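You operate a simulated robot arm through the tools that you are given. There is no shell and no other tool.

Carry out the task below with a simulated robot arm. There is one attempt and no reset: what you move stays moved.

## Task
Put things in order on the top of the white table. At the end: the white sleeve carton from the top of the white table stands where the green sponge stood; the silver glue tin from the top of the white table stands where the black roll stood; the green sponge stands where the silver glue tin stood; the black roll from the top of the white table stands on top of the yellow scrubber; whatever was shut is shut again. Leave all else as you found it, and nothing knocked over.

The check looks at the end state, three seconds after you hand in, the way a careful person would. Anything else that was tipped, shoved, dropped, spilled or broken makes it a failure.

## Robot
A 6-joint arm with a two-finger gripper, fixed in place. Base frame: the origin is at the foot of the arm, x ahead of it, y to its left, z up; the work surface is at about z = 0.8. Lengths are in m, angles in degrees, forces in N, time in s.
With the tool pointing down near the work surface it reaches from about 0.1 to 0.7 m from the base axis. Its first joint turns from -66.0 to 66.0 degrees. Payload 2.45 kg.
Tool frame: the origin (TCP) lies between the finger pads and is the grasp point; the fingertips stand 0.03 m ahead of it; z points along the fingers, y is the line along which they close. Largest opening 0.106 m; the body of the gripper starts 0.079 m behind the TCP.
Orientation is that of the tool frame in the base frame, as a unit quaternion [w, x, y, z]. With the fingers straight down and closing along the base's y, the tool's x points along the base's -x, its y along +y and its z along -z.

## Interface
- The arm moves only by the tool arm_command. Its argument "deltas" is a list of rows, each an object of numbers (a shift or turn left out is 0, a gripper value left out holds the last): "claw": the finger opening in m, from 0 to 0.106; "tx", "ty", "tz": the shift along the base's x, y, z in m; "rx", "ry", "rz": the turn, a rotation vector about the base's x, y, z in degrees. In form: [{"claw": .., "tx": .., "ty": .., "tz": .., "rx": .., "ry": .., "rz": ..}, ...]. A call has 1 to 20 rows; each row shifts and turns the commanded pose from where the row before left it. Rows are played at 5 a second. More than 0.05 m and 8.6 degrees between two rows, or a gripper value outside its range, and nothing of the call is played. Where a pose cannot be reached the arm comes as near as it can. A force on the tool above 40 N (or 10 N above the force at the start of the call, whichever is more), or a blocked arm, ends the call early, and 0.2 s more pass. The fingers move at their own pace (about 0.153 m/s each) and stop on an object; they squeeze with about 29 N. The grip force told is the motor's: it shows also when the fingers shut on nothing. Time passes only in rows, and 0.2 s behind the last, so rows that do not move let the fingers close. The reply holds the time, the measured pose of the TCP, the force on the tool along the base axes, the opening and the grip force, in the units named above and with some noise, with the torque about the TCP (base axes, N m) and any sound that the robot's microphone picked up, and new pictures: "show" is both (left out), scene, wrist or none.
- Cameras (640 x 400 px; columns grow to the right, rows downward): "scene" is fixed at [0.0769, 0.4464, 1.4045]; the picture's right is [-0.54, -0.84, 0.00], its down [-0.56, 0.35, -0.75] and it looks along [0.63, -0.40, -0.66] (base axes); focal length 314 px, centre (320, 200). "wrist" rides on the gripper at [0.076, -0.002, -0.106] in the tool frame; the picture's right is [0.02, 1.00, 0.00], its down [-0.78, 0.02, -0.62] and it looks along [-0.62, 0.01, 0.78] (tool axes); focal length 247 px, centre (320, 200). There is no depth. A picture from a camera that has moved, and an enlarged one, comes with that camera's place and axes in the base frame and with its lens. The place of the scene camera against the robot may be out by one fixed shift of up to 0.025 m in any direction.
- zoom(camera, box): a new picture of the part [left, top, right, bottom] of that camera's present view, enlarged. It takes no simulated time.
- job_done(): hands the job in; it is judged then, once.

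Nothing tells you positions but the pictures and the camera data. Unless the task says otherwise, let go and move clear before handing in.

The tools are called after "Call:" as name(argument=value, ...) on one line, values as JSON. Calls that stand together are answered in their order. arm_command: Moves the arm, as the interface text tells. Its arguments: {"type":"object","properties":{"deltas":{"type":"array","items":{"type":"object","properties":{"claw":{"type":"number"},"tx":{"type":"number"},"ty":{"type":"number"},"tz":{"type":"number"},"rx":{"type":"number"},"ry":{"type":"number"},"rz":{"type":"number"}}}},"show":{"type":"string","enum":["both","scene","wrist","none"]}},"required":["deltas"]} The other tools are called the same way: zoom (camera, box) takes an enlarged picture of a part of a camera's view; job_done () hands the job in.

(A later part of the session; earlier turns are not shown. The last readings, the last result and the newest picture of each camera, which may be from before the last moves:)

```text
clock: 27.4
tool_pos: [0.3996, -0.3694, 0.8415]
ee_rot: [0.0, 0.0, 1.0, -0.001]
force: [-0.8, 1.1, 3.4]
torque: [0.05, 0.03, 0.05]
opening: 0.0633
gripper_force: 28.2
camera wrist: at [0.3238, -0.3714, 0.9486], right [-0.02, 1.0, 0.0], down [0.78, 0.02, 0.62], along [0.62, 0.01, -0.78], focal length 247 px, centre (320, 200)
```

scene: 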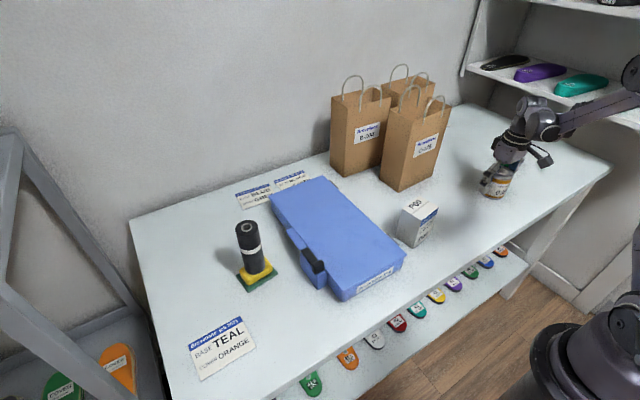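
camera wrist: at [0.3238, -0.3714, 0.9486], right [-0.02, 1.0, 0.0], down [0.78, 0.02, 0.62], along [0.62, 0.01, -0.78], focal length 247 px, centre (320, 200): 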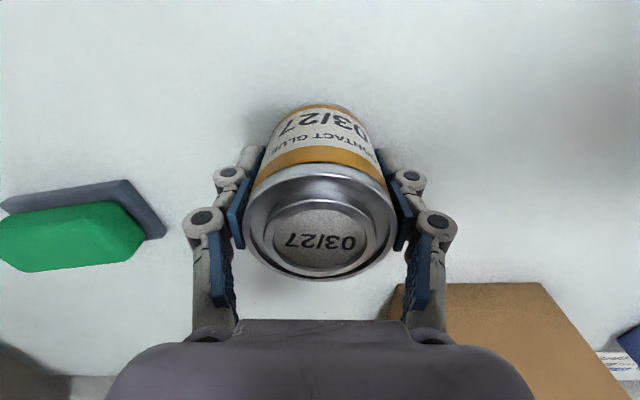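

The tin is gripped at a 0.0633 opening. I'll lift it and carry it over to the roll's old spot at (0.440, -0.1915).

Call:
arm_command(deltas=[{"tz": 0.01}, {"tz": 0.03}, {"tz": 0.04}, {"tz": 0.02}, {"tx": 0.0096, "ty": 0.0445}, {"tx": 0.0096, "ty": 0.0445}, {"tx": 0.0096, "ty": 0.0445}, {"tx": 0.0095, "ty": 0.0445}, {}, {}])

```text
clock: 29.6
tool_pos: [0.4391, -0.1933, 0.941]
ee_rot: [0.0, 0.0, 1.0, 0.0]
force: [0.4, -0.4, -3.3]
torque: [0.0, 0.01, 0.0]
opening: 0.063
gripper_force: 29.3
camera wrist: at [0.3635, -0.1946, 1.0481], right [-0.02, 1.0, 0.0], down [0.78, 0.02, 0.62], along [0.62, 0.01, -0.78], focal length 247 px, centre (320, 200)
```

scene: 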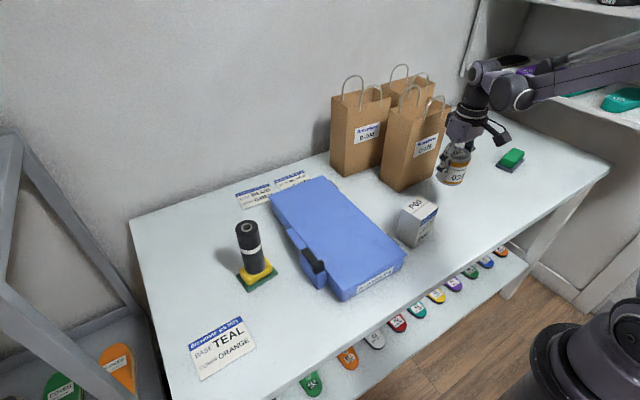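
wrist: 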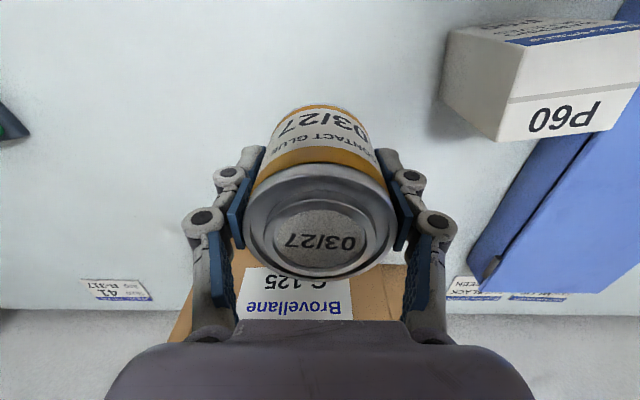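

I'm above the roll's old spot. I'll apply a 2 mm correction and lower the tin to just above the table.

Call:
arm_command(deltas=[{"tx": -0.002, "ty": 0.002}, {"tz": -0.03}, {"tz": -0.03}, {"tz": -0.025}, {"tz": -0.01}, {}])

Call:
zoom(camera="scene", box=[400, 140, 510, 240])

```text
clock: 31.0
tool_pos: [0.4381, -0.1909, 0.8476]
ee_rot: [0.001, 0.0, 1.0, -0.001]
force: [-0.3, -0.1, -1.6]
torque: [-0.01, 0.01, -0.03]
opening: 0.063
gripper_force: 28.6
camera wrist: at [0.3615, -0.1918, 0.9537], right [-0.02, 1.0, 0.0], down [0.78, 0.02, 0.62], along [0.62, 0.01, -0.78], focal length 247 px, centre (320, 200)
```

scene: 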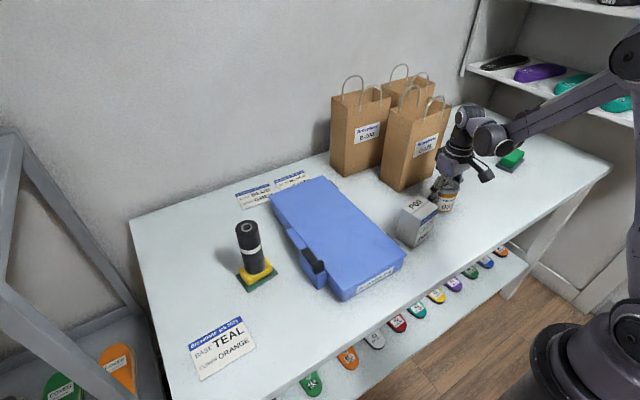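
wrist: 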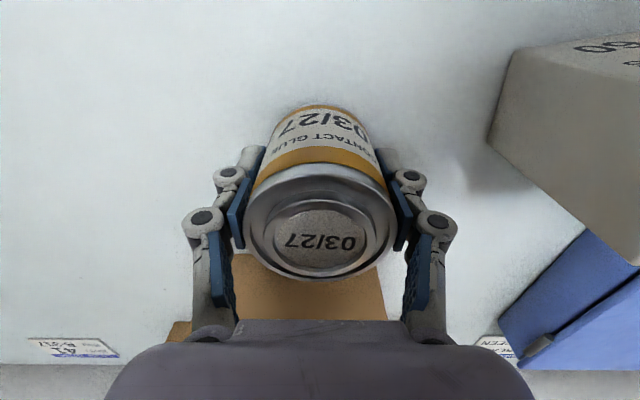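

```text
4.00 times, centred on (455, 190) of scene
camera zoom: at [0.0769, 0.4464, 1.4045], right [-0.54, -0.84, 0.0], down [-0.56, 0.35, -0.75], along [0.63, -0.4, -0.66], focal length 1257 px, centre (-220, 240)
```

zoom: 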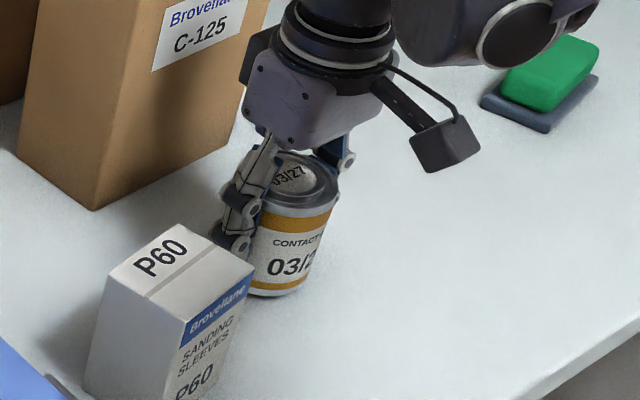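

About 5 mm remain, so I'll lower it in fine steps until contact.

Call:
arm_command(deltas=[{"tz": -0.003}, {}, {"tz": -0.001}, {}], show="none")

```text
clock: 32.0
tool_pos: [0.4381, -0.1911, 0.8427]
ee_rot: [0.001, 0.0, 1.0, 0.0]
force: [-0.2, -0.6, -2.5]
torque: [-0.02, -0.01, -0.01]
opening: 0.063
gripper_force: 29.2
```

Call:
arm_command(deltas=[{"tz": -0.001}, {}, {}], show="none")

```text
clock: 32.8
tool_pos: [0.4385, -0.1908, 0.8424]
ee_rot: [0.001, -0.001, 1.0, -0.001]
force: [-0.8, -0.6, 3.5]
torque: [0.02, -0.01, 0.06]
opening: 0.063
gripper_force: 28.8
```

It's in contact: Fz went from -2.5 to +3.5. I'll open slowly and then rise.

Call:
arm_command(deltas=[{"claw": 0.066}, {"claw": 0.07}, {"claw": 0.08}, {"claw": 0.095}, {}, {"tz": 0.02}, {"tz": 0.04}, {"tz": 0.04}, {"tz": 0.04}, {}])

Call:
zoom(camera="wrist", box=[220, 60, 420, 190])

```text
clock: 35.0
tool_pos: [0.4398, -0.1903, 0.9826]
ee_rot: [0.001, -0.001, 1.0, 0.0]
force: [1.0, 0.5, -0.7]
torque: [0.02, 0.02, 0.01]
opening: 0.095
gripper_force: 0.0
camera wrist: at [0.364, -0.1919, 1.0898], right [-0.02, 1.0, 0.0], down [0.78, 0.02, 0.62], along [0.62, 0.01, -0.78], focal length 247 px, centre (320, 200)
```

scene: 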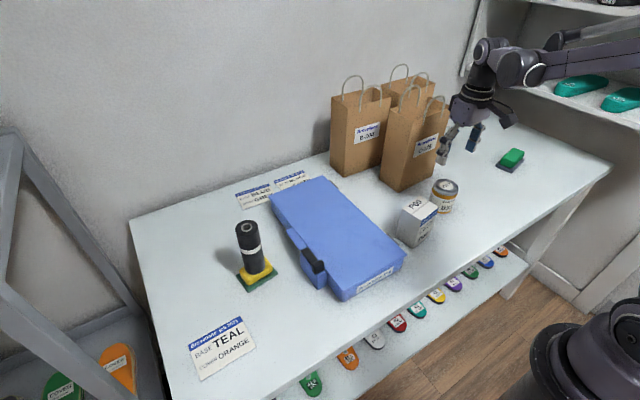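
wrist: 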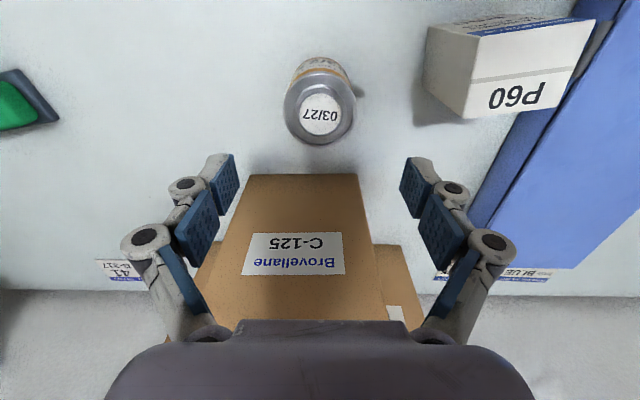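

```text
3.08 times, centred on (320, 125) of wrist
camera zoom: at [0.364, -0.1919, 1.0898], right [-0.02, 1.0, 0.0], down [0.78, 0.02, 0.62], along [0.62, 0.01, -0.78], focal length 760 px, centre (320, 431)
```

zoom: 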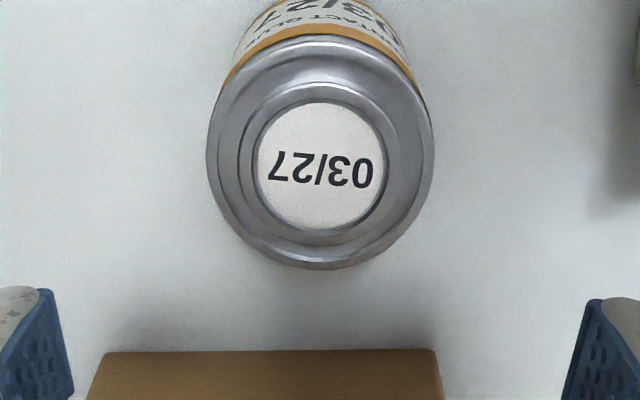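

The tin now stands at about (0.440, -0.191), where the roll stood. Next I'll turn the gripper by -80° so the fingers close across the sponge's short side, and move to look at it.

Call:
arm_command(deltas=[{"tx": -0.006, "ty": -0.021, "tz": 0.003}, {"tx": -0.006, "ty": -0.021, "rz": -8}, {"tx": -0.006, "ty": -0.021, "rz": -8}, {"tx": -0.006, "ty": -0.021, "rz": -8}, {"tx": -0.006, "ty": -0.021, "rz": -8}, {"tx": -0.006, "ty": -0.021, "rz": -8}, {"tx": -0.006, "ty": -0.021, "rz": -8}, {"tx": -0.006, "ty": -0.021, "rz": -8}, {"tx": -0.006, "ty": -0.021, "rz": -8}, {"tx": -0.006, "ty": -0.021, "rz": -8}, {"rz": -8}, {}])

```text
clock: 37.6
tool_pos: [0.3785, -0.4007, 0.9845]
ee_rot: [0.001, 0.644, 0.765, 0.0]
force: [0.1, -0.2, -0.2]
torque: [-0.03, -0.02, 0.0]
opening: 0.095
gripper_force: 0.1
camera wrist: at [0.3637, -0.3256, 1.0913], right [0.98, 0.19, 0.0], down [0.15, -0.77, 0.62], along [0.12, -0.61, -0.78], focal length 247 px, centre (320, 200)
```

scene: 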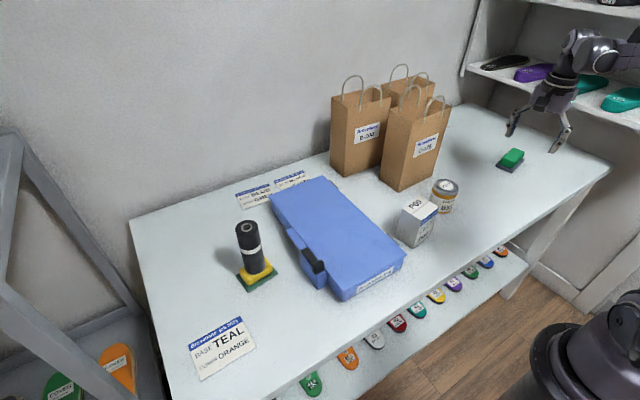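
wrist: 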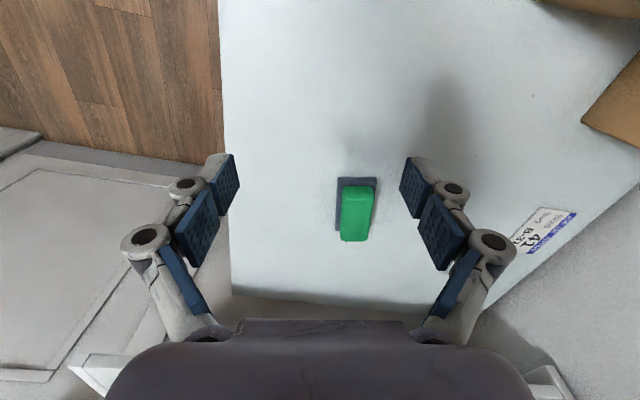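

The sponge is now in clear view and aligned with the gripper's axes. I'll zoom in to measure it.

Call:
zoom(camera="wrist", box=[290, 160, 430, 260])

Call:
zoom(camera="scene", box=[475, 130, 555, 190])

```text
4.00 times, centred on (360, 210) of wrist
camera zoom: at [0.3637, -0.3256, 1.0913], right [0.98, 0.19, 0.0], down [0.15, -0.77, 0.62], along [0.12, -0.61, -0.78], focal length 988 px, centre (160, 160)
```

zoom: 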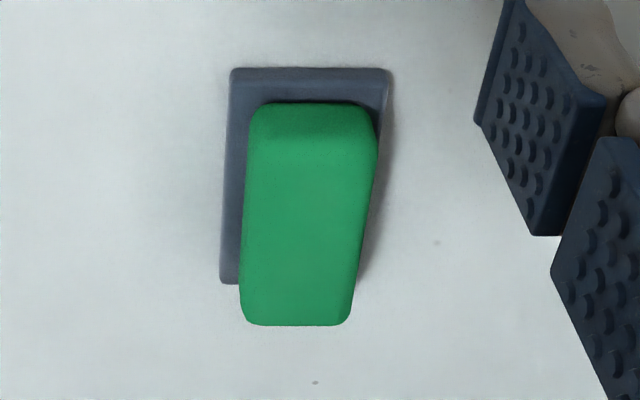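

```text
6.67 times, centred on (515, 160) of scene
camera zoom: at [0.0769, 0.4464, 1.4045], right [-0.54, -0.84, 0.0], down [-0.56, 0.35, -0.75], along [0.63, -0.4, -0.66], focal length 2094 px, centre (-980, 467)
```

zoom: 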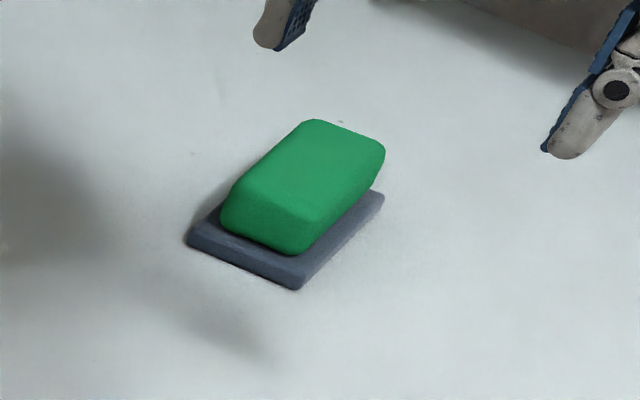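

The sponge's centre is (0.460, -0.551), its yaw is about 11°, and the green body is about 0.042 wide. I'll move over it, which also tests reach at 0.72 m.

Call:
arm_command(deltas=[{"tx": 0.0163, "ty": -0.0301, "tz": -0.008, "rz": 1.2}, {"tx": 0.0163, "ty": -0.0301, "tz": -0.008}, {"tx": 0.0163, "ty": -0.0301, "tz": -0.008}, {"tx": 0.0163, "ty": -0.0301, "tz": -0.008}, {"tx": 0.016, "ty": -0.03, "tz": -0.008}, {}, {}])

```text
clock: 39.2
tool_pos: [0.4427, -0.5198, 0.9531]
ee_rot: [0.0, 0.635, 0.772, 0.0]
force: [0.5, 0.7, -0.6]
torque: [-0.01, 0.03, -0.02]
opening: 0.0948
gripper_force: 0.0
out of reach, approached as far as the arm can: row 5
camera wrist: at [0.4271, -0.4455, 1.0596], right [0.98, 0.21, 0.0], down [0.17, -0.76, 0.62], along [0.13, -0.61, -0.78], focal length 247 px, centre (320, 200)
```

scene: 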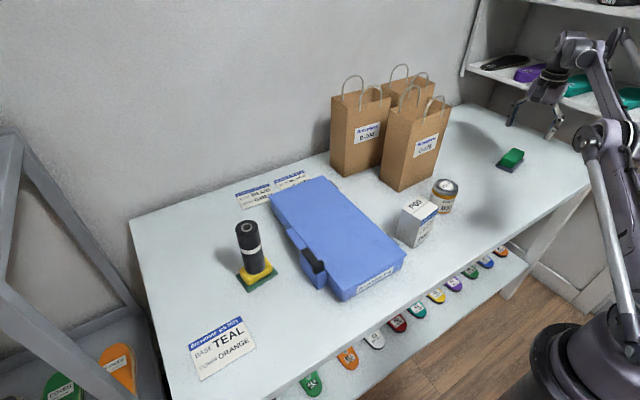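
wrist: 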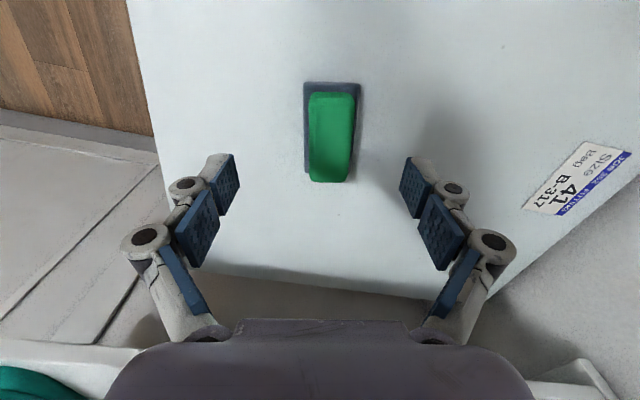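

Pointing straight down, the arm stops at about 0.69 m. I'll tilt the gripper 18° about its closing axis, with the fingertips leaning outward, to gain reach.

Call:
arm_command(deltas=[{"rx": -5.892, "ry": -1.145}, {"rx": -5.892, "ry": -1.145}, {"rx": -5.892, "ry": -1.145}, {}])

```text
clock: 40.2
tool_pos: [0.4426, -0.5204, 0.9533]
ee_rot: [0.121, 0.627, 0.763, -0.101]
force: [-0.1, -0.9, -0.3]
torque: [0.0, -0.02, 0.01]
opening: 0.0949
gripper_force: 0.0
camera wrist: at [0.4218, -0.4174, 1.0315], right [0.98, 0.21, -0.01], down [0.12, -0.54, 0.83], along [0.17, -0.82, -0.55], focal length 247 px, centre (320, 200)
```

scene: 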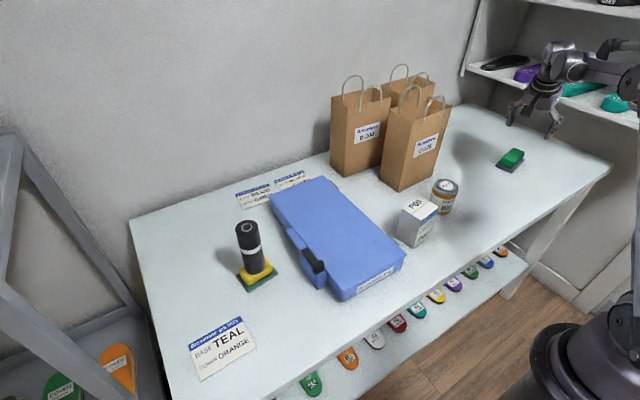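
wrist: 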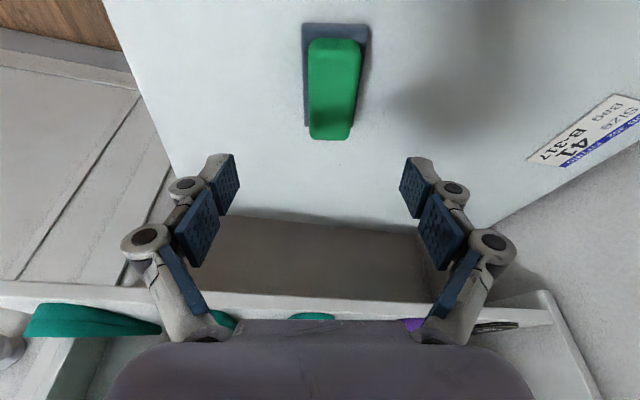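

Now tilted 18°, I'll move above the sponge and part of the way down.

Call:
arm_command(deltas=[{"tx": 0.0085, "ty": -0.0153, "tz": -0.015}, {"tx": 0.0085, "ty": -0.0153, "tz": -0.015}, {"tz": -0.02}, {}])

Call:
zoom(camera="wrist", box=[260, 20, 400, 160])

```text
clock: 41.2
tool_pos: [0.4616, -0.5527, 0.9035]
ee_rot: [0.121, 0.627, 0.763, -0.1]
force: [0.2, 0.3, 0.4]
torque: [0.01, 0.0, -0.01]
opening: 0.095
gripper_force: 0.0
camera wrist: at [0.4391, -0.4493, 0.9816], right [0.98, 0.21, -0.01], down [0.12, -0.54, 0.83], along [0.17, -0.82, -0.55], focal length 247 px, centre (320, 200)
```

scene: 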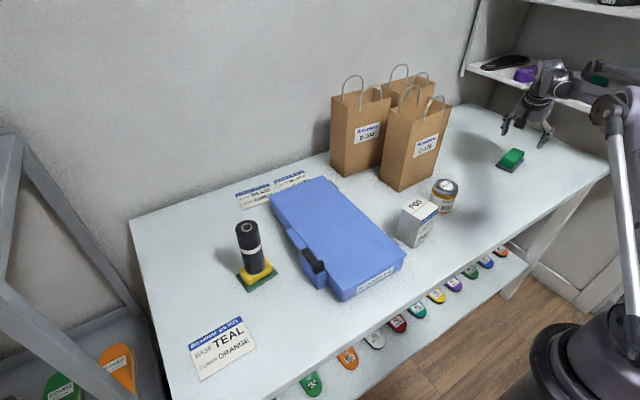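
wrist: 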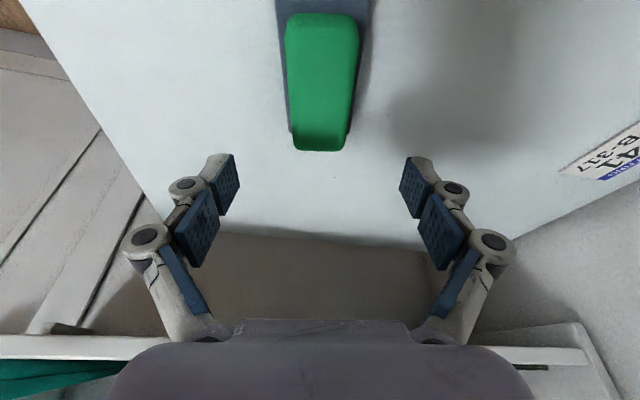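

```text
2.86 times, centred on (330, 90) of wrist
camera zoom: at [0.4391, -0.4493, 0.9816], right [0.98, 0.21, -0.01], down [0.12, -0.54, 0.83], along [0.17, -0.82, -0.55], focal length 706 px, centre (291, 514)
```

zoom: 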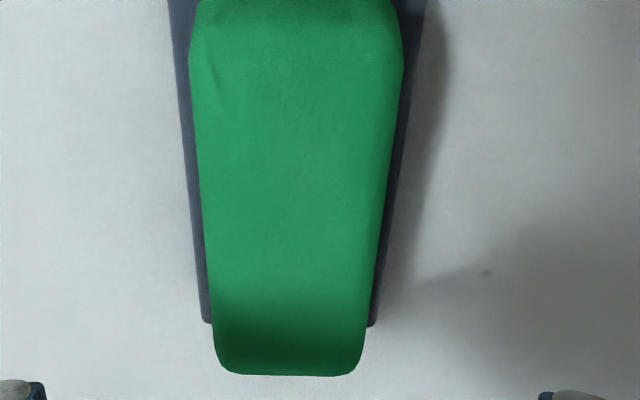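

The sponge is aligned between the fingers. I'll lower until the tips are just above its grey backing, then close gently.

Call:
arm_command(deltas=[{"tz": -0.02}, {"tz": -0.02}, {"tz": -0.012}, {"tz": -0.008}, {}])

Call:
zoom(camera="scene", box=[475, 120, 555, 190])

```text
clock: 42.4
tool_pos: [0.461, -0.552, 0.8422]
ee_rot: [0.122, 0.627, 0.763, -0.1]
force: [0.0, -0.2, -0.6]
torque: [0.03, 0.03, -0.01]
opening: 0.0948
gripper_force: 0.0
camera wrist: at [0.4383, -0.449, 0.9221], right [0.98, 0.21, -0.01], down [0.12, -0.54, 0.83], along [0.17, -0.82, -0.55], focal length 247 px, centre (320, 200)
```

scene: 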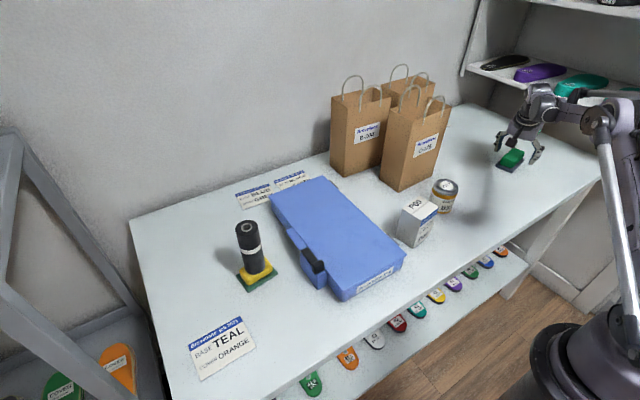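
wrist: 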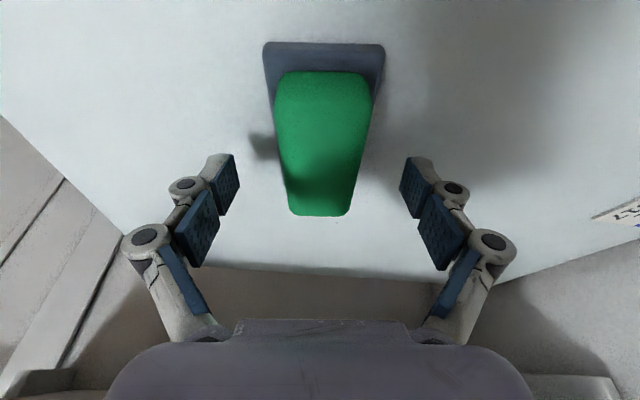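

```text
5.71 times, centred on (515, 155) of scene
camera zoom: at [0.0769, 0.4464, 1.4045], right [-0.54, -0.84, 0.0], down [-0.56, 0.35, -0.75], along [0.63, -0.4, -0.66], focal length 1795 px, centre (-794, 457)
```

zoom: 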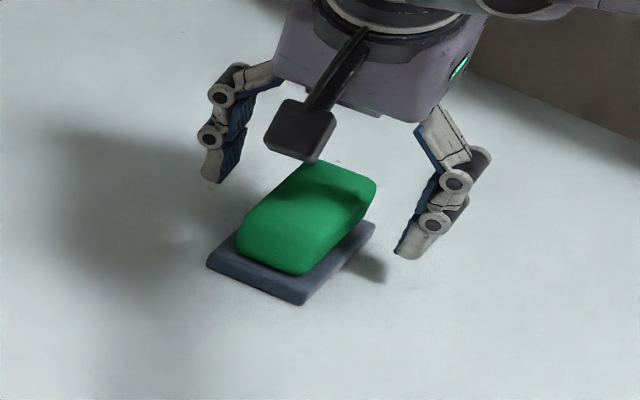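

The TCP is over the sponge's centre, so I'll close on the green body.

Call:
arm_command(deltas=[{"claw": 0.07}, {"claw": 0.05}, {"claw": 0.04}, {"claw": 0.03}, {}, {}])

Call:
zoom(camera="scene", box=[475, 120, 555, 190])

```text
clock: 43.8
tool_pos: [0.4615, -0.5528, 0.8444]
ee_rot: [0.121, 0.627, 0.763, -0.101]
force: [0.7, 0.7, 0.4]
torque: [0.04, -0.04, -0.02]
opening: 0.041
gripper_force: 28.6
camera wrist: at [0.4383, -0.449, 0.9223], right [0.98, 0.21, -0.01], down [0.12, -0.54, 0.83], along [0.17, -0.82, -0.55], focal length 247 px, centre (320, 200)
```

scene: 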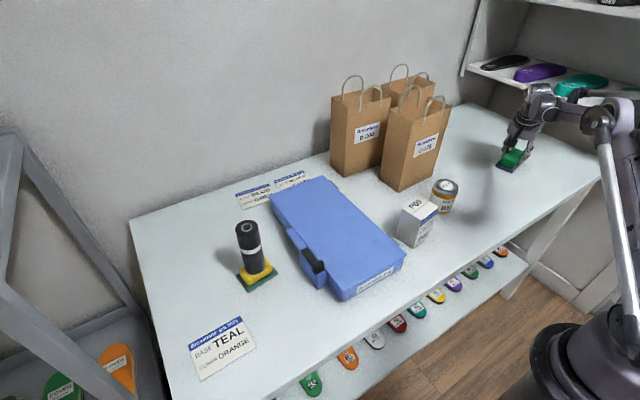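
wrist: 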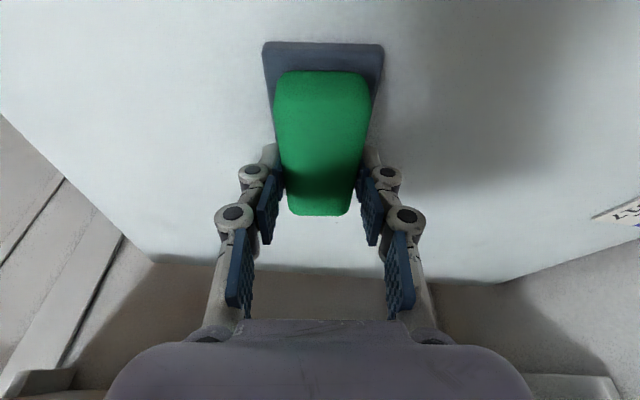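

```text
5.71 times, centred on (515, 155) of scene
camera zoom: at [0.0769, 0.4464, 1.4045], right [-0.54, -0.84, 0.0], down [-0.56, 0.35, -0.75], along [0.64, -0.4, -0.66], focal length 1795 px, centre (-794, 457)
```

zoom: 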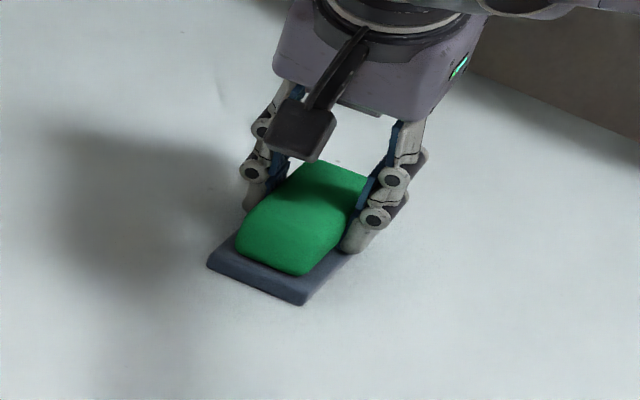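

The sponge is gripped at a 0.041 opening. I'll lift it and carry it to the tin's old spot at (0.402, -0.371), keeping the same orientation.

Call:
arm_command(deltas=[{"tz": 0.01}, {"tz": 0.025}, {"tz": 0.03}, {"tx": -0.0116, "ty": 0.0361}, {"tx": -0.0116, "ty": 0.0361}, {"tx": -0.0116, "ty": 0.0361}, {"tx": -0.0116, "ty": 0.0361}, {"tx": -0.0115, "ty": 0.036}, {}, {}])

Call:
zoom(camera="scene", box=[410, 120, 540, 220])

```text
clock: 46.0
tool_pos: [0.4032, -0.3731, 0.911]
ee_rot: [0.121, 0.627, 0.763, -0.101]
force: [-0.1, -0.2, -0.5]
torque: [-0.04, 0.0, -0.02]
opening: 0.0406
gripper_force: 28.9
camera wrist: at [0.3814, -0.2693, 0.9889], right [0.98, 0.21, -0.01], down [0.12, -0.54, 0.83], along [0.17, -0.82, -0.55], focal length 247 px, centre (320, 200)
```

scene: 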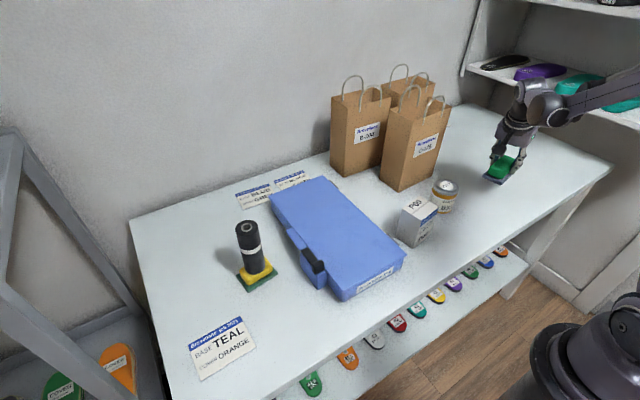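
wrist: 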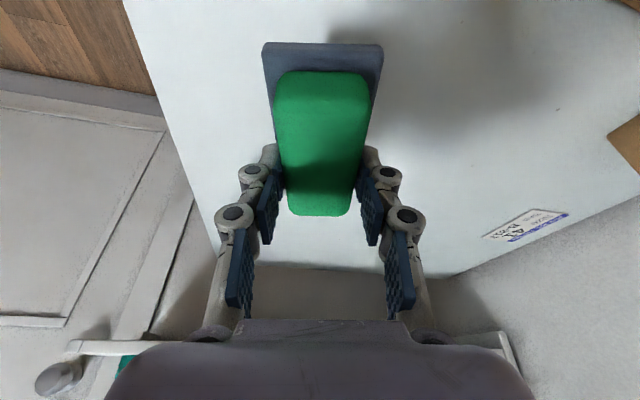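

```text
4.00 times, centred on (475, 170) of scene
camera zoom: at [0.0769, 0.4464, 1.4045], right [-0.54, -0.84, 0.0], down [-0.56, 0.35, -0.75], along [0.63, -0.4, -0.66], focal length 1257 px, centre (-300, 320)
```

zoom: 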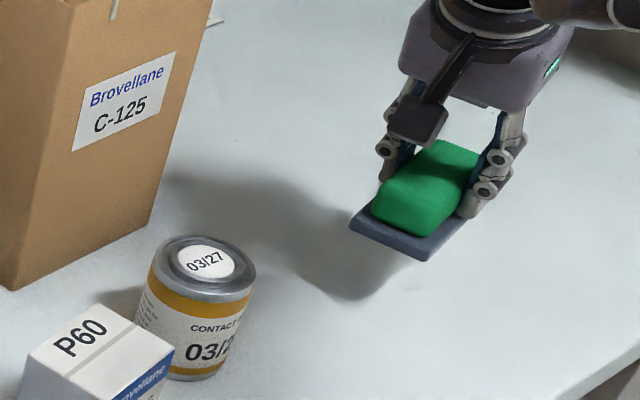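

I'm above the target. I'll lower it, with fine steps at the end.

Call:
arm_command(deltas=[{"tz": -0.025}, {"tz": -0.02}, {"tz": -0.013}, {}, {"tz": -0.004}, {}], show="none")

Call:
zoom(camera="scene", box=[410, 120, 540, 220])

```text
clock: 47.4
tool_pos: [0.4023, -0.373, 0.848]
ee_rot: [0.121, 0.627, 0.763, -0.101]
force: [0.2, -1.0, -0.7]
torque: [-0.01, -0.01, -0.01]
opening: 0.0406
gripper_force: 28.9
```

```text
4.00 times, centred on (475, 170) of scene
camera zoom: at [0.0769, 0.4464, 1.4045], right [-0.54, -0.84, 0.0], down [-0.56, 0.35, -0.75], along [0.63, -0.4, -0.66], focal length 1257 px, centre (-300, 320)
```

zoom: 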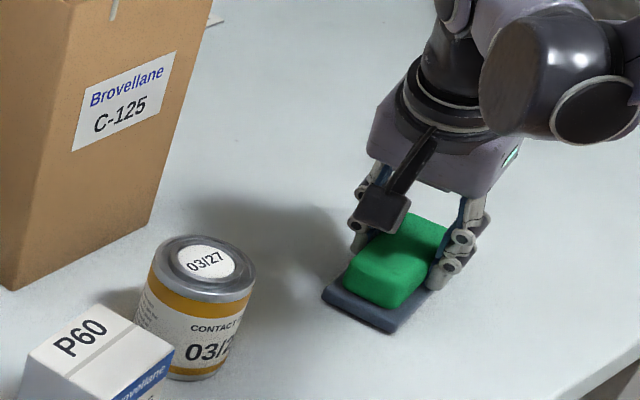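

Call:
arm_command(deltas=[{"tz": -0.0015}, {}, {"tz": -0.001}, {}], show="none")

```text
clock: 48.4
tool_pos: [0.4023, -0.3712, 0.8458]
ee_rot: [0.121, 0.627, 0.763, -0.101]
force: [-0.1, 0.1, -1.1]
torque: [-0.02, 0.01, -0.03]
opening: 0.0408
gripper_force: 28.9
```

Call:
arm_command(deltas=[{"tz": -0.001}, {}, {}], show="none")

```text
clock: 49.2
tool_pos: [0.4023, -0.3737, 0.8432]
ee_rot: [0.122, 0.627, 0.763, -0.101]
force: [0.5, -0.1, 9.7]
torque: [-0.01, -0.07, -0.01]
opening: 0.0409
gripper_force: 29.1
```

It's in contact at 9.7 N. I'll release slowly and rise straight up.

Call:
arm_command(deltas=[{"tz": 0.0005}, {"claw": 0.045}, {"claw": 0.055}, {"claw": 0.07}, {"claw": 0.08}, {}, {"tz": 0.02}, {"tz": 0.03}, {"tz": 0.04}, {"tz": 0.04}, {}])

Call:
zoom(camera="scene", box=[410, 120, 540, 220])

```text
clock: 51.6
tool_pos: [0.4021, -0.3726, 0.9752]
ee_rot: [0.121, 0.627, 0.763, -0.101]
force: [-0.7, 0.5, 0.7]
torque: [0.0, 0.02, 0.02]
opening: 0.0799
gripper_force: 0.1
camera wrist: at [0.3799, -0.2688, 1.0535], right [0.98, 0.21, -0.01], down [0.12, -0.54, 0.83], along [0.17, -0.82, -0.55], focal length 247 px, centre (320, 200)
```

scene: 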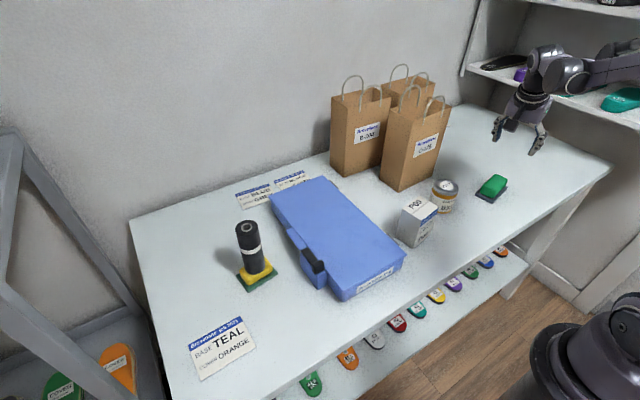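
wrist: 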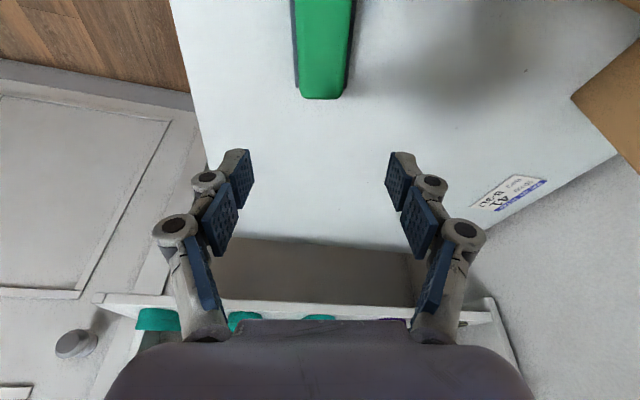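

```text
4.00 times, centred on (475, 170) of scene
camera zoom: at [0.0769, 0.4464, 1.4045], right [-0.54, -0.84, 0.0], down [-0.56, 0.35, -0.75], along [0.63, -0.4, -0.66], focal length 1257 px, centre (-300, 320)
```

zoom: 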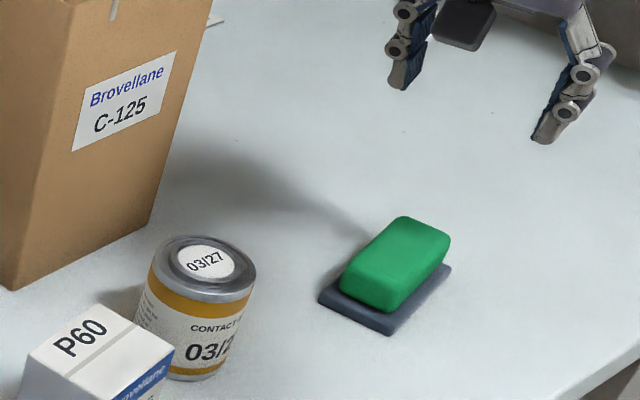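

The sponge now stands where the tin stood. The carton is near (0.401, -0.047) with nearly the same yaw as the gripper, so I'll keep this tilted orientation and move past the carton to look at it and the case.

Call:
arm_command(deltas=[{"tx": -0.005, "tz": 0.03}, {"tx": -0.005, "ty": 0.03, "tz": 0.03}, {"tx": -0.005, "ty": 0.048}, {"ty": 0.048}, {"ty": 0.048}, {"ty": 0.048}, {"ty": 0.048}, {"ty": 0.048}, {"ty": 0.048}, {"ty": 0.048}, {"ty": 0.048}, {"ty": 0.03}, {}])

```text
clock: 54.4
tool_pos: [0.3904, 0.1213, 1.0331]
ee_rot: [0.121, 0.628, 0.762, -0.099]
force: [0.7, 0.2, -1.1]
torque: [-0.02, -0.01, 0.0]
opening: 0.0804
gripper_force: 0.1
camera wrist: at [0.3675, 0.2241, 1.1115], right [0.98, 0.21, -0.01], down [0.12, -0.54, 0.83], along [0.17, -0.82, -0.55], focal length 247 px, centre (320, 200)
```

scene: 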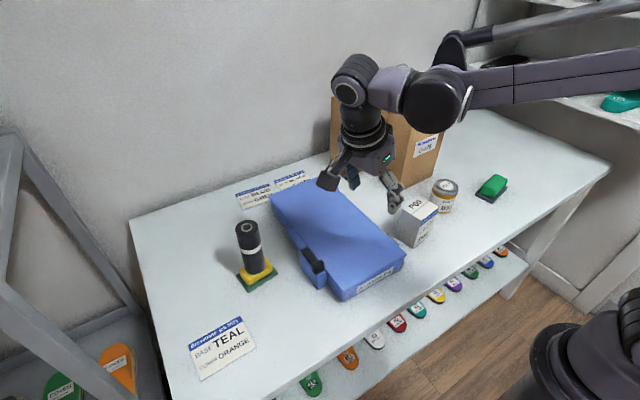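
wrist: 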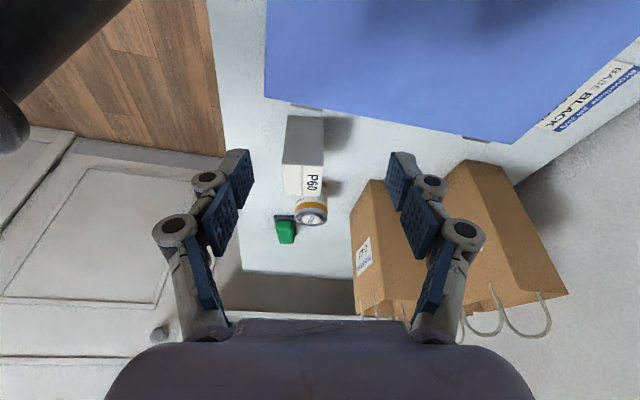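

This gives a good view of the carton, the case edge and the placed objects. I'll zoom in to measure.

Call:
zoom(camera="wrist", box=[250, 80, 370, 260])

Call:
zoom(camera="scene", box=[360, 190, 460, 270])

```text
2.22 times, centred on (310, 170) of wrist
camera zoom: at [0.3675, 0.2241, 1.1115], right [0.98, 0.21, -0.01], down [0.12, -0.54, 0.83], along [0.17, -0.82, -0.55], focal length 549 px, centre (342, 267)
```

zoom: 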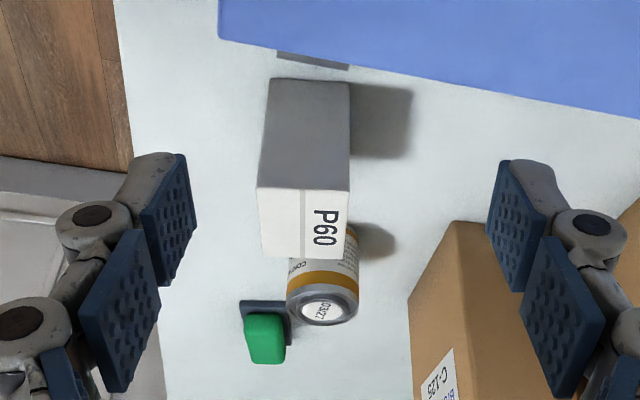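

```text
5.00 times, centred on (410, 230) of scene
camera zoom: at [0.0769, 0.4464, 1.4045], right [-0.54, -0.84, 0.0], down [-0.56, 0.35, -0.75], along [0.64, -0.4, -0.66], focal length 1571 px, centre (-130, 50)
```

zoom: 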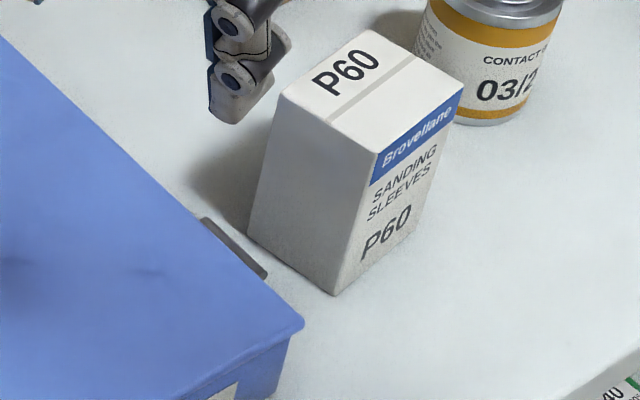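

The carton is 0.055 × 0.073 × 0.096, centred near (0.400, -0.051) with a yaw of about 9°. I'll move above it for a closer check.

Call:
arm_command(deltas=[{"tx": 0.0024, "ty": -0.043, "tz": -0.008, "rz": -1.5}, {"tx": 0.0024, "ty": -0.043, "tz": -0.008}, {"tx": 0.0024, "ty": -0.043, "tz": -0.008}, {"tx": 0.0024, "ty": -0.043, "tz": -0.008, "claw": 0.09}, {}])

Call:
zoom(camera="wrist", box=[240, 0, 400, 160])

```text
clock: 55.6
tool_pos: [0.3989, -0.0554, 1.0029]
ee_rot: [0.12, 0.637, 0.754, -0.102]
force: [0.7, -0.5, -0.4]
torque: [-0.02, -0.03, 0.02]
opening: 0.0902
gripper_force: 0.0
camera wrist: at [0.3791, 0.0497, 1.0804], right [0.98, 0.19, -0.01], down [0.11, -0.54, 0.83], along [0.15, -0.82, -0.55], focal length 247 px, centre (320, 200)
```

scene: 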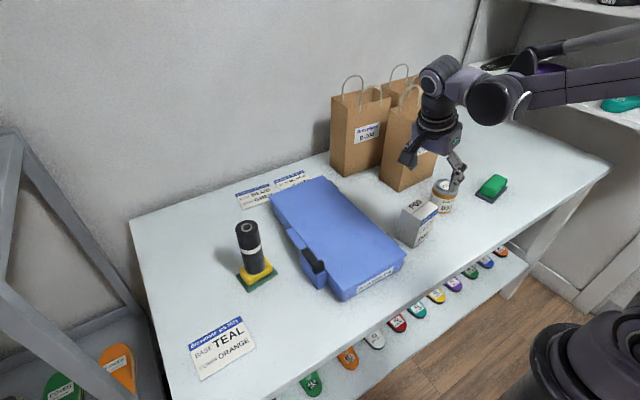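
wrist: 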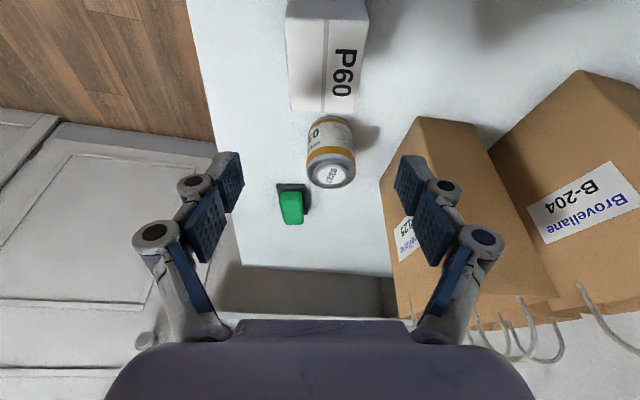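

```text
2.50 times, centred on (320, 80) of wrist
camera zoom: at [0.3791, 0.0497, 1.0804], right [0.98, 0.19, -0.01], down [0.11, -0.54, 0.83], along [0.15, -0.82, -0.55], focal length 617 px, centre (320, 500)
```

zoom: 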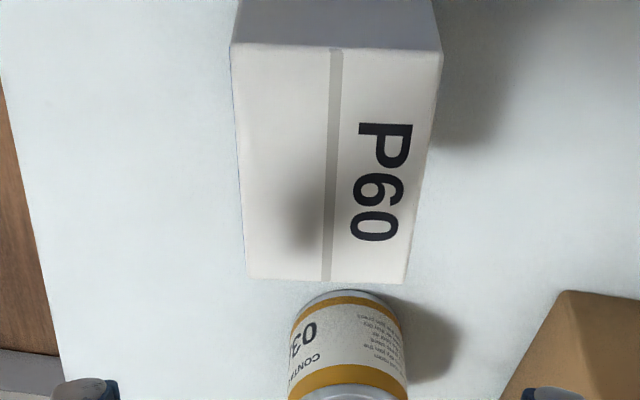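

The closer look gives the carton's centre as (0.400, -0.052) and its yaw as about 9°. I'll nudge to centre on it, lower partway and check clearance.

Call:
arm_command(deltas=[{"tx": 0.0012, "ty": 0.0034}, {"tz": -0.03}, {"tz": -0.03}, {"tz": -0.03}, {}])

Call:
zoom(camera="scene", box=[360, 150, 480, 260])

```text
clock: 56.8
tool_pos: [0.3975, -0.0482, 0.9119]
ee_rot: [0.119, 0.637, 0.754, -0.102]
force: [-0.2, 0.5, 0.0]
torque: [0.01, -0.01, 0.01]
opening: 0.0902
gripper_force: 0.1
camera wrist: at [0.3783, 0.0556, 0.9898], right [0.98, 0.19, -0.01], down [0.11, -0.54, 0.83], along [0.15, -0.82, -0.55], focal length 247 px, centre (320, 200)
```

scene: 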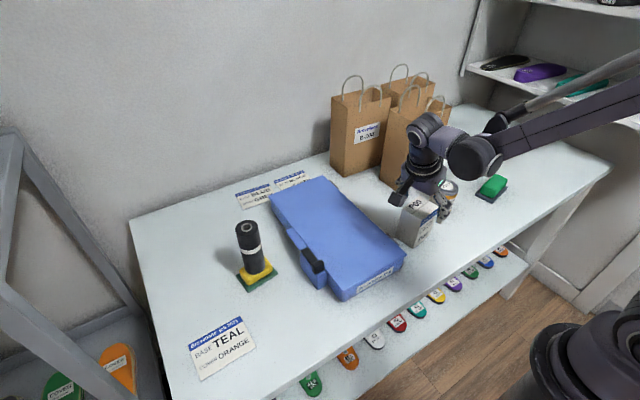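
wrist: 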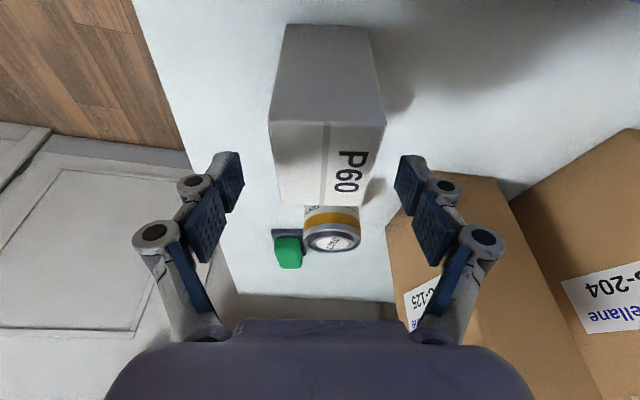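

```text
3.64 times, centred on (420, 205) of scene
camera zoom: at [0.0769, 0.4464, 1.4045], right [-0.54, -0.84, 0.0], down [-0.56, 0.35, -0.75], along [0.63, -0.4, -0.66], focal length 1142 px, centre (-44, 182)
```

zoom: 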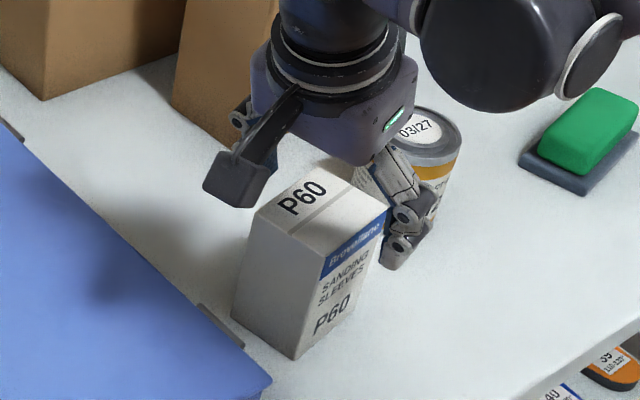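

The fingers straddle the carton with clearance all round, so I'll continue down to z = 0.845.

Call:
arm_command(deltas=[{"tz": -0.02}, {"tz": -0.02}, {"tz": -0.015}, {"tz": -0.011}, {}])

Call:
zoom(camera="scene", box=[360, 150, 480, 260])

```text
clock: 58.0
tool_pos: [0.3991, -0.0488, 0.8461]
ee_rot: [0.119, 0.637, 0.755, -0.101]
force: [-0.3, 0.5, 0.4]
torque: [0.0, 0.0, 0.0]
opening: 0.09
gripper_force: 0.0
camera wrist: at [0.3798, 0.056, 0.9241], right [0.98, 0.19, -0.01], down [0.11, -0.54, 0.83], along [0.15, -0.82, -0.55], focal length 247 px, centre (320, 200)
```

scene: 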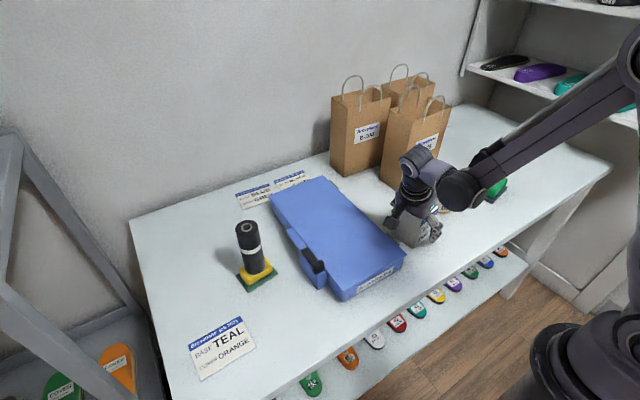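
wrist: 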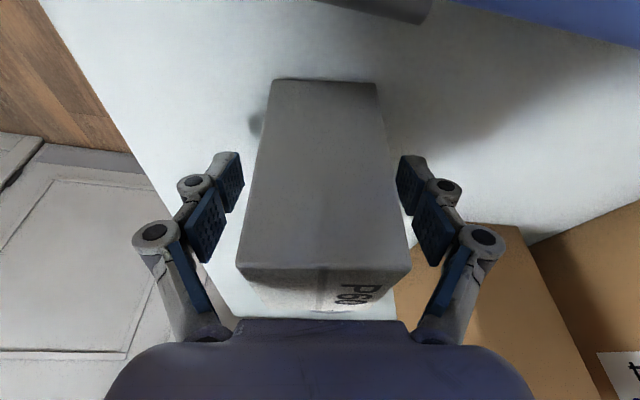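

```text
3.64 times, centred on (420, 205) of scene
camera zoom: at [0.0769, 0.4464, 1.4045], right [-0.54, -0.84, 0.0], down [-0.56, 0.35, -0.75], along [0.63, -0.4, -0.66], focal length 1142 px, centre (-44, 182)
```

zoom: 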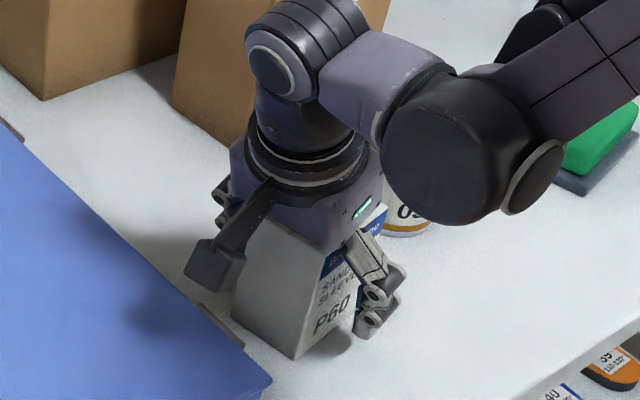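

The carton sits between the fingers, so I'll close on it.

Call:
arm_command(deltas=[{"claw": 0.075}, {"claw": 0.062}, {"claw": 0.052}, {"claw": 0.045}, {}, {}], show="wrist")

```text
clock: 59.4
tool_pos: [0.4003, -0.0475, 0.847]
ee_rot: [0.12, 0.637, 0.755, -0.102]
force: [1.2, 2.0, 6.4]
torque: [0.03, -0.04, -0.08]
opening: 0.0546
gripper_force: 29.2
camera wrist: at [0.3798, 0.056, 0.9244], right [0.98, 0.19, -0.01], down [0.11, -0.54, 0.83], along [0.15, -0.82, -0.55], focal length 247 px, centre (320, 200)
```

wrist: 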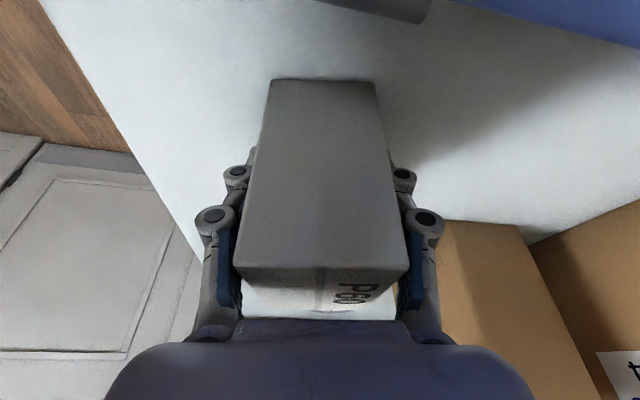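

Gripped at a 0.0546 opening. I'll lift high enough to clear the tin and verify.

Call:
arm_command(deltas=[{"tz": 0.01}, {"tz": 0.03}, {"tz": 0.035}, {"tz": 0.035}, {}])

```text
clock: 60.6
tool_pos: [0.3986, -0.0475, 0.9564]
ee_rot: [0.119, 0.637, 0.755, -0.102]
force: [-0.8, 0.4, -1.3]
torque: [0.01, 0.02, -0.02]
opening: 0.0543
gripper_force: 29.4
camera wrist: at [0.3795, 0.0565, 1.035], right [0.98, 0.19, -0.01], down [0.11, -0.54, 0.83], along [0.15, -0.82, -0.55], focal length 247 px, centre (320, 200)
```

scene: 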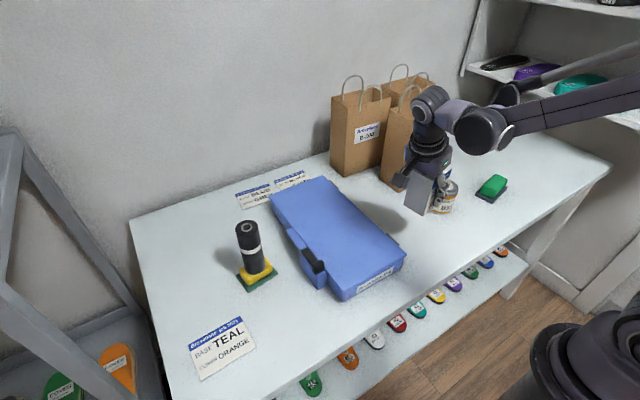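
wrist: 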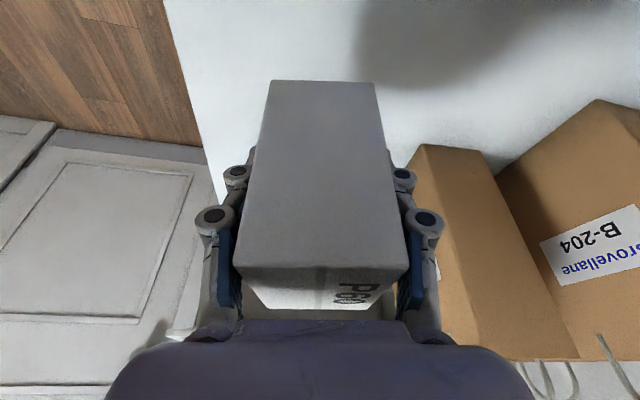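

The carton is held without slip. I'll carry it over the tin and sponge toward the sponge's old spot.

Call:
arm_command(deltas=[{"tx": 0.0055, "ty": -0.0475}, {"tx": 0.0055, "ty": -0.0475}, {"tx": 0.0055, "ty": -0.0475}, {"tx": 0.0055, "ty": -0.0475}, {"tx": 0.0055, "ty": -0.0475}, {"tx": 0.0055, "ty": -0.0475}, {"tx": 0.0055, "ty": -0.0475}, {"tx": 0.0055, "ty": -0.0475}, {"tx": 0.0055, "ty": -0.0475}, {}])

```text
clock: 62.8
tool_pos: [0.4486, -0.4777, 0.9546]
ee_rot: [0.12, 0.637, 0.755, -0.102]
force: [0.1, -0.2, -1.6]
torque: [0.0, -0.01, -0.01]
opening: 0.0541
gripper_force: 28.8
camera wrist: at [0.4288, -0.3731, 1.0328], right [0.98, 0.19, -0.01], down [0.11, -0.54, 0.83], along [0.15, -0.82, -0.55], focal length 247 px, centre (320, 200)
```

scene: 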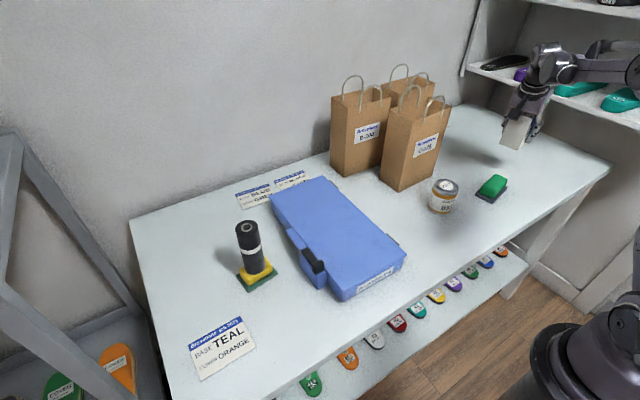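
wrist: 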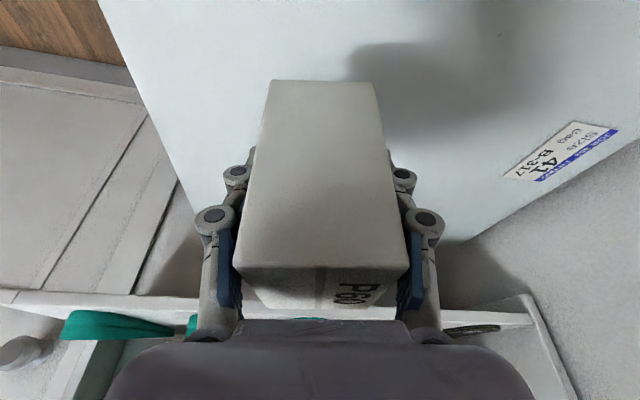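

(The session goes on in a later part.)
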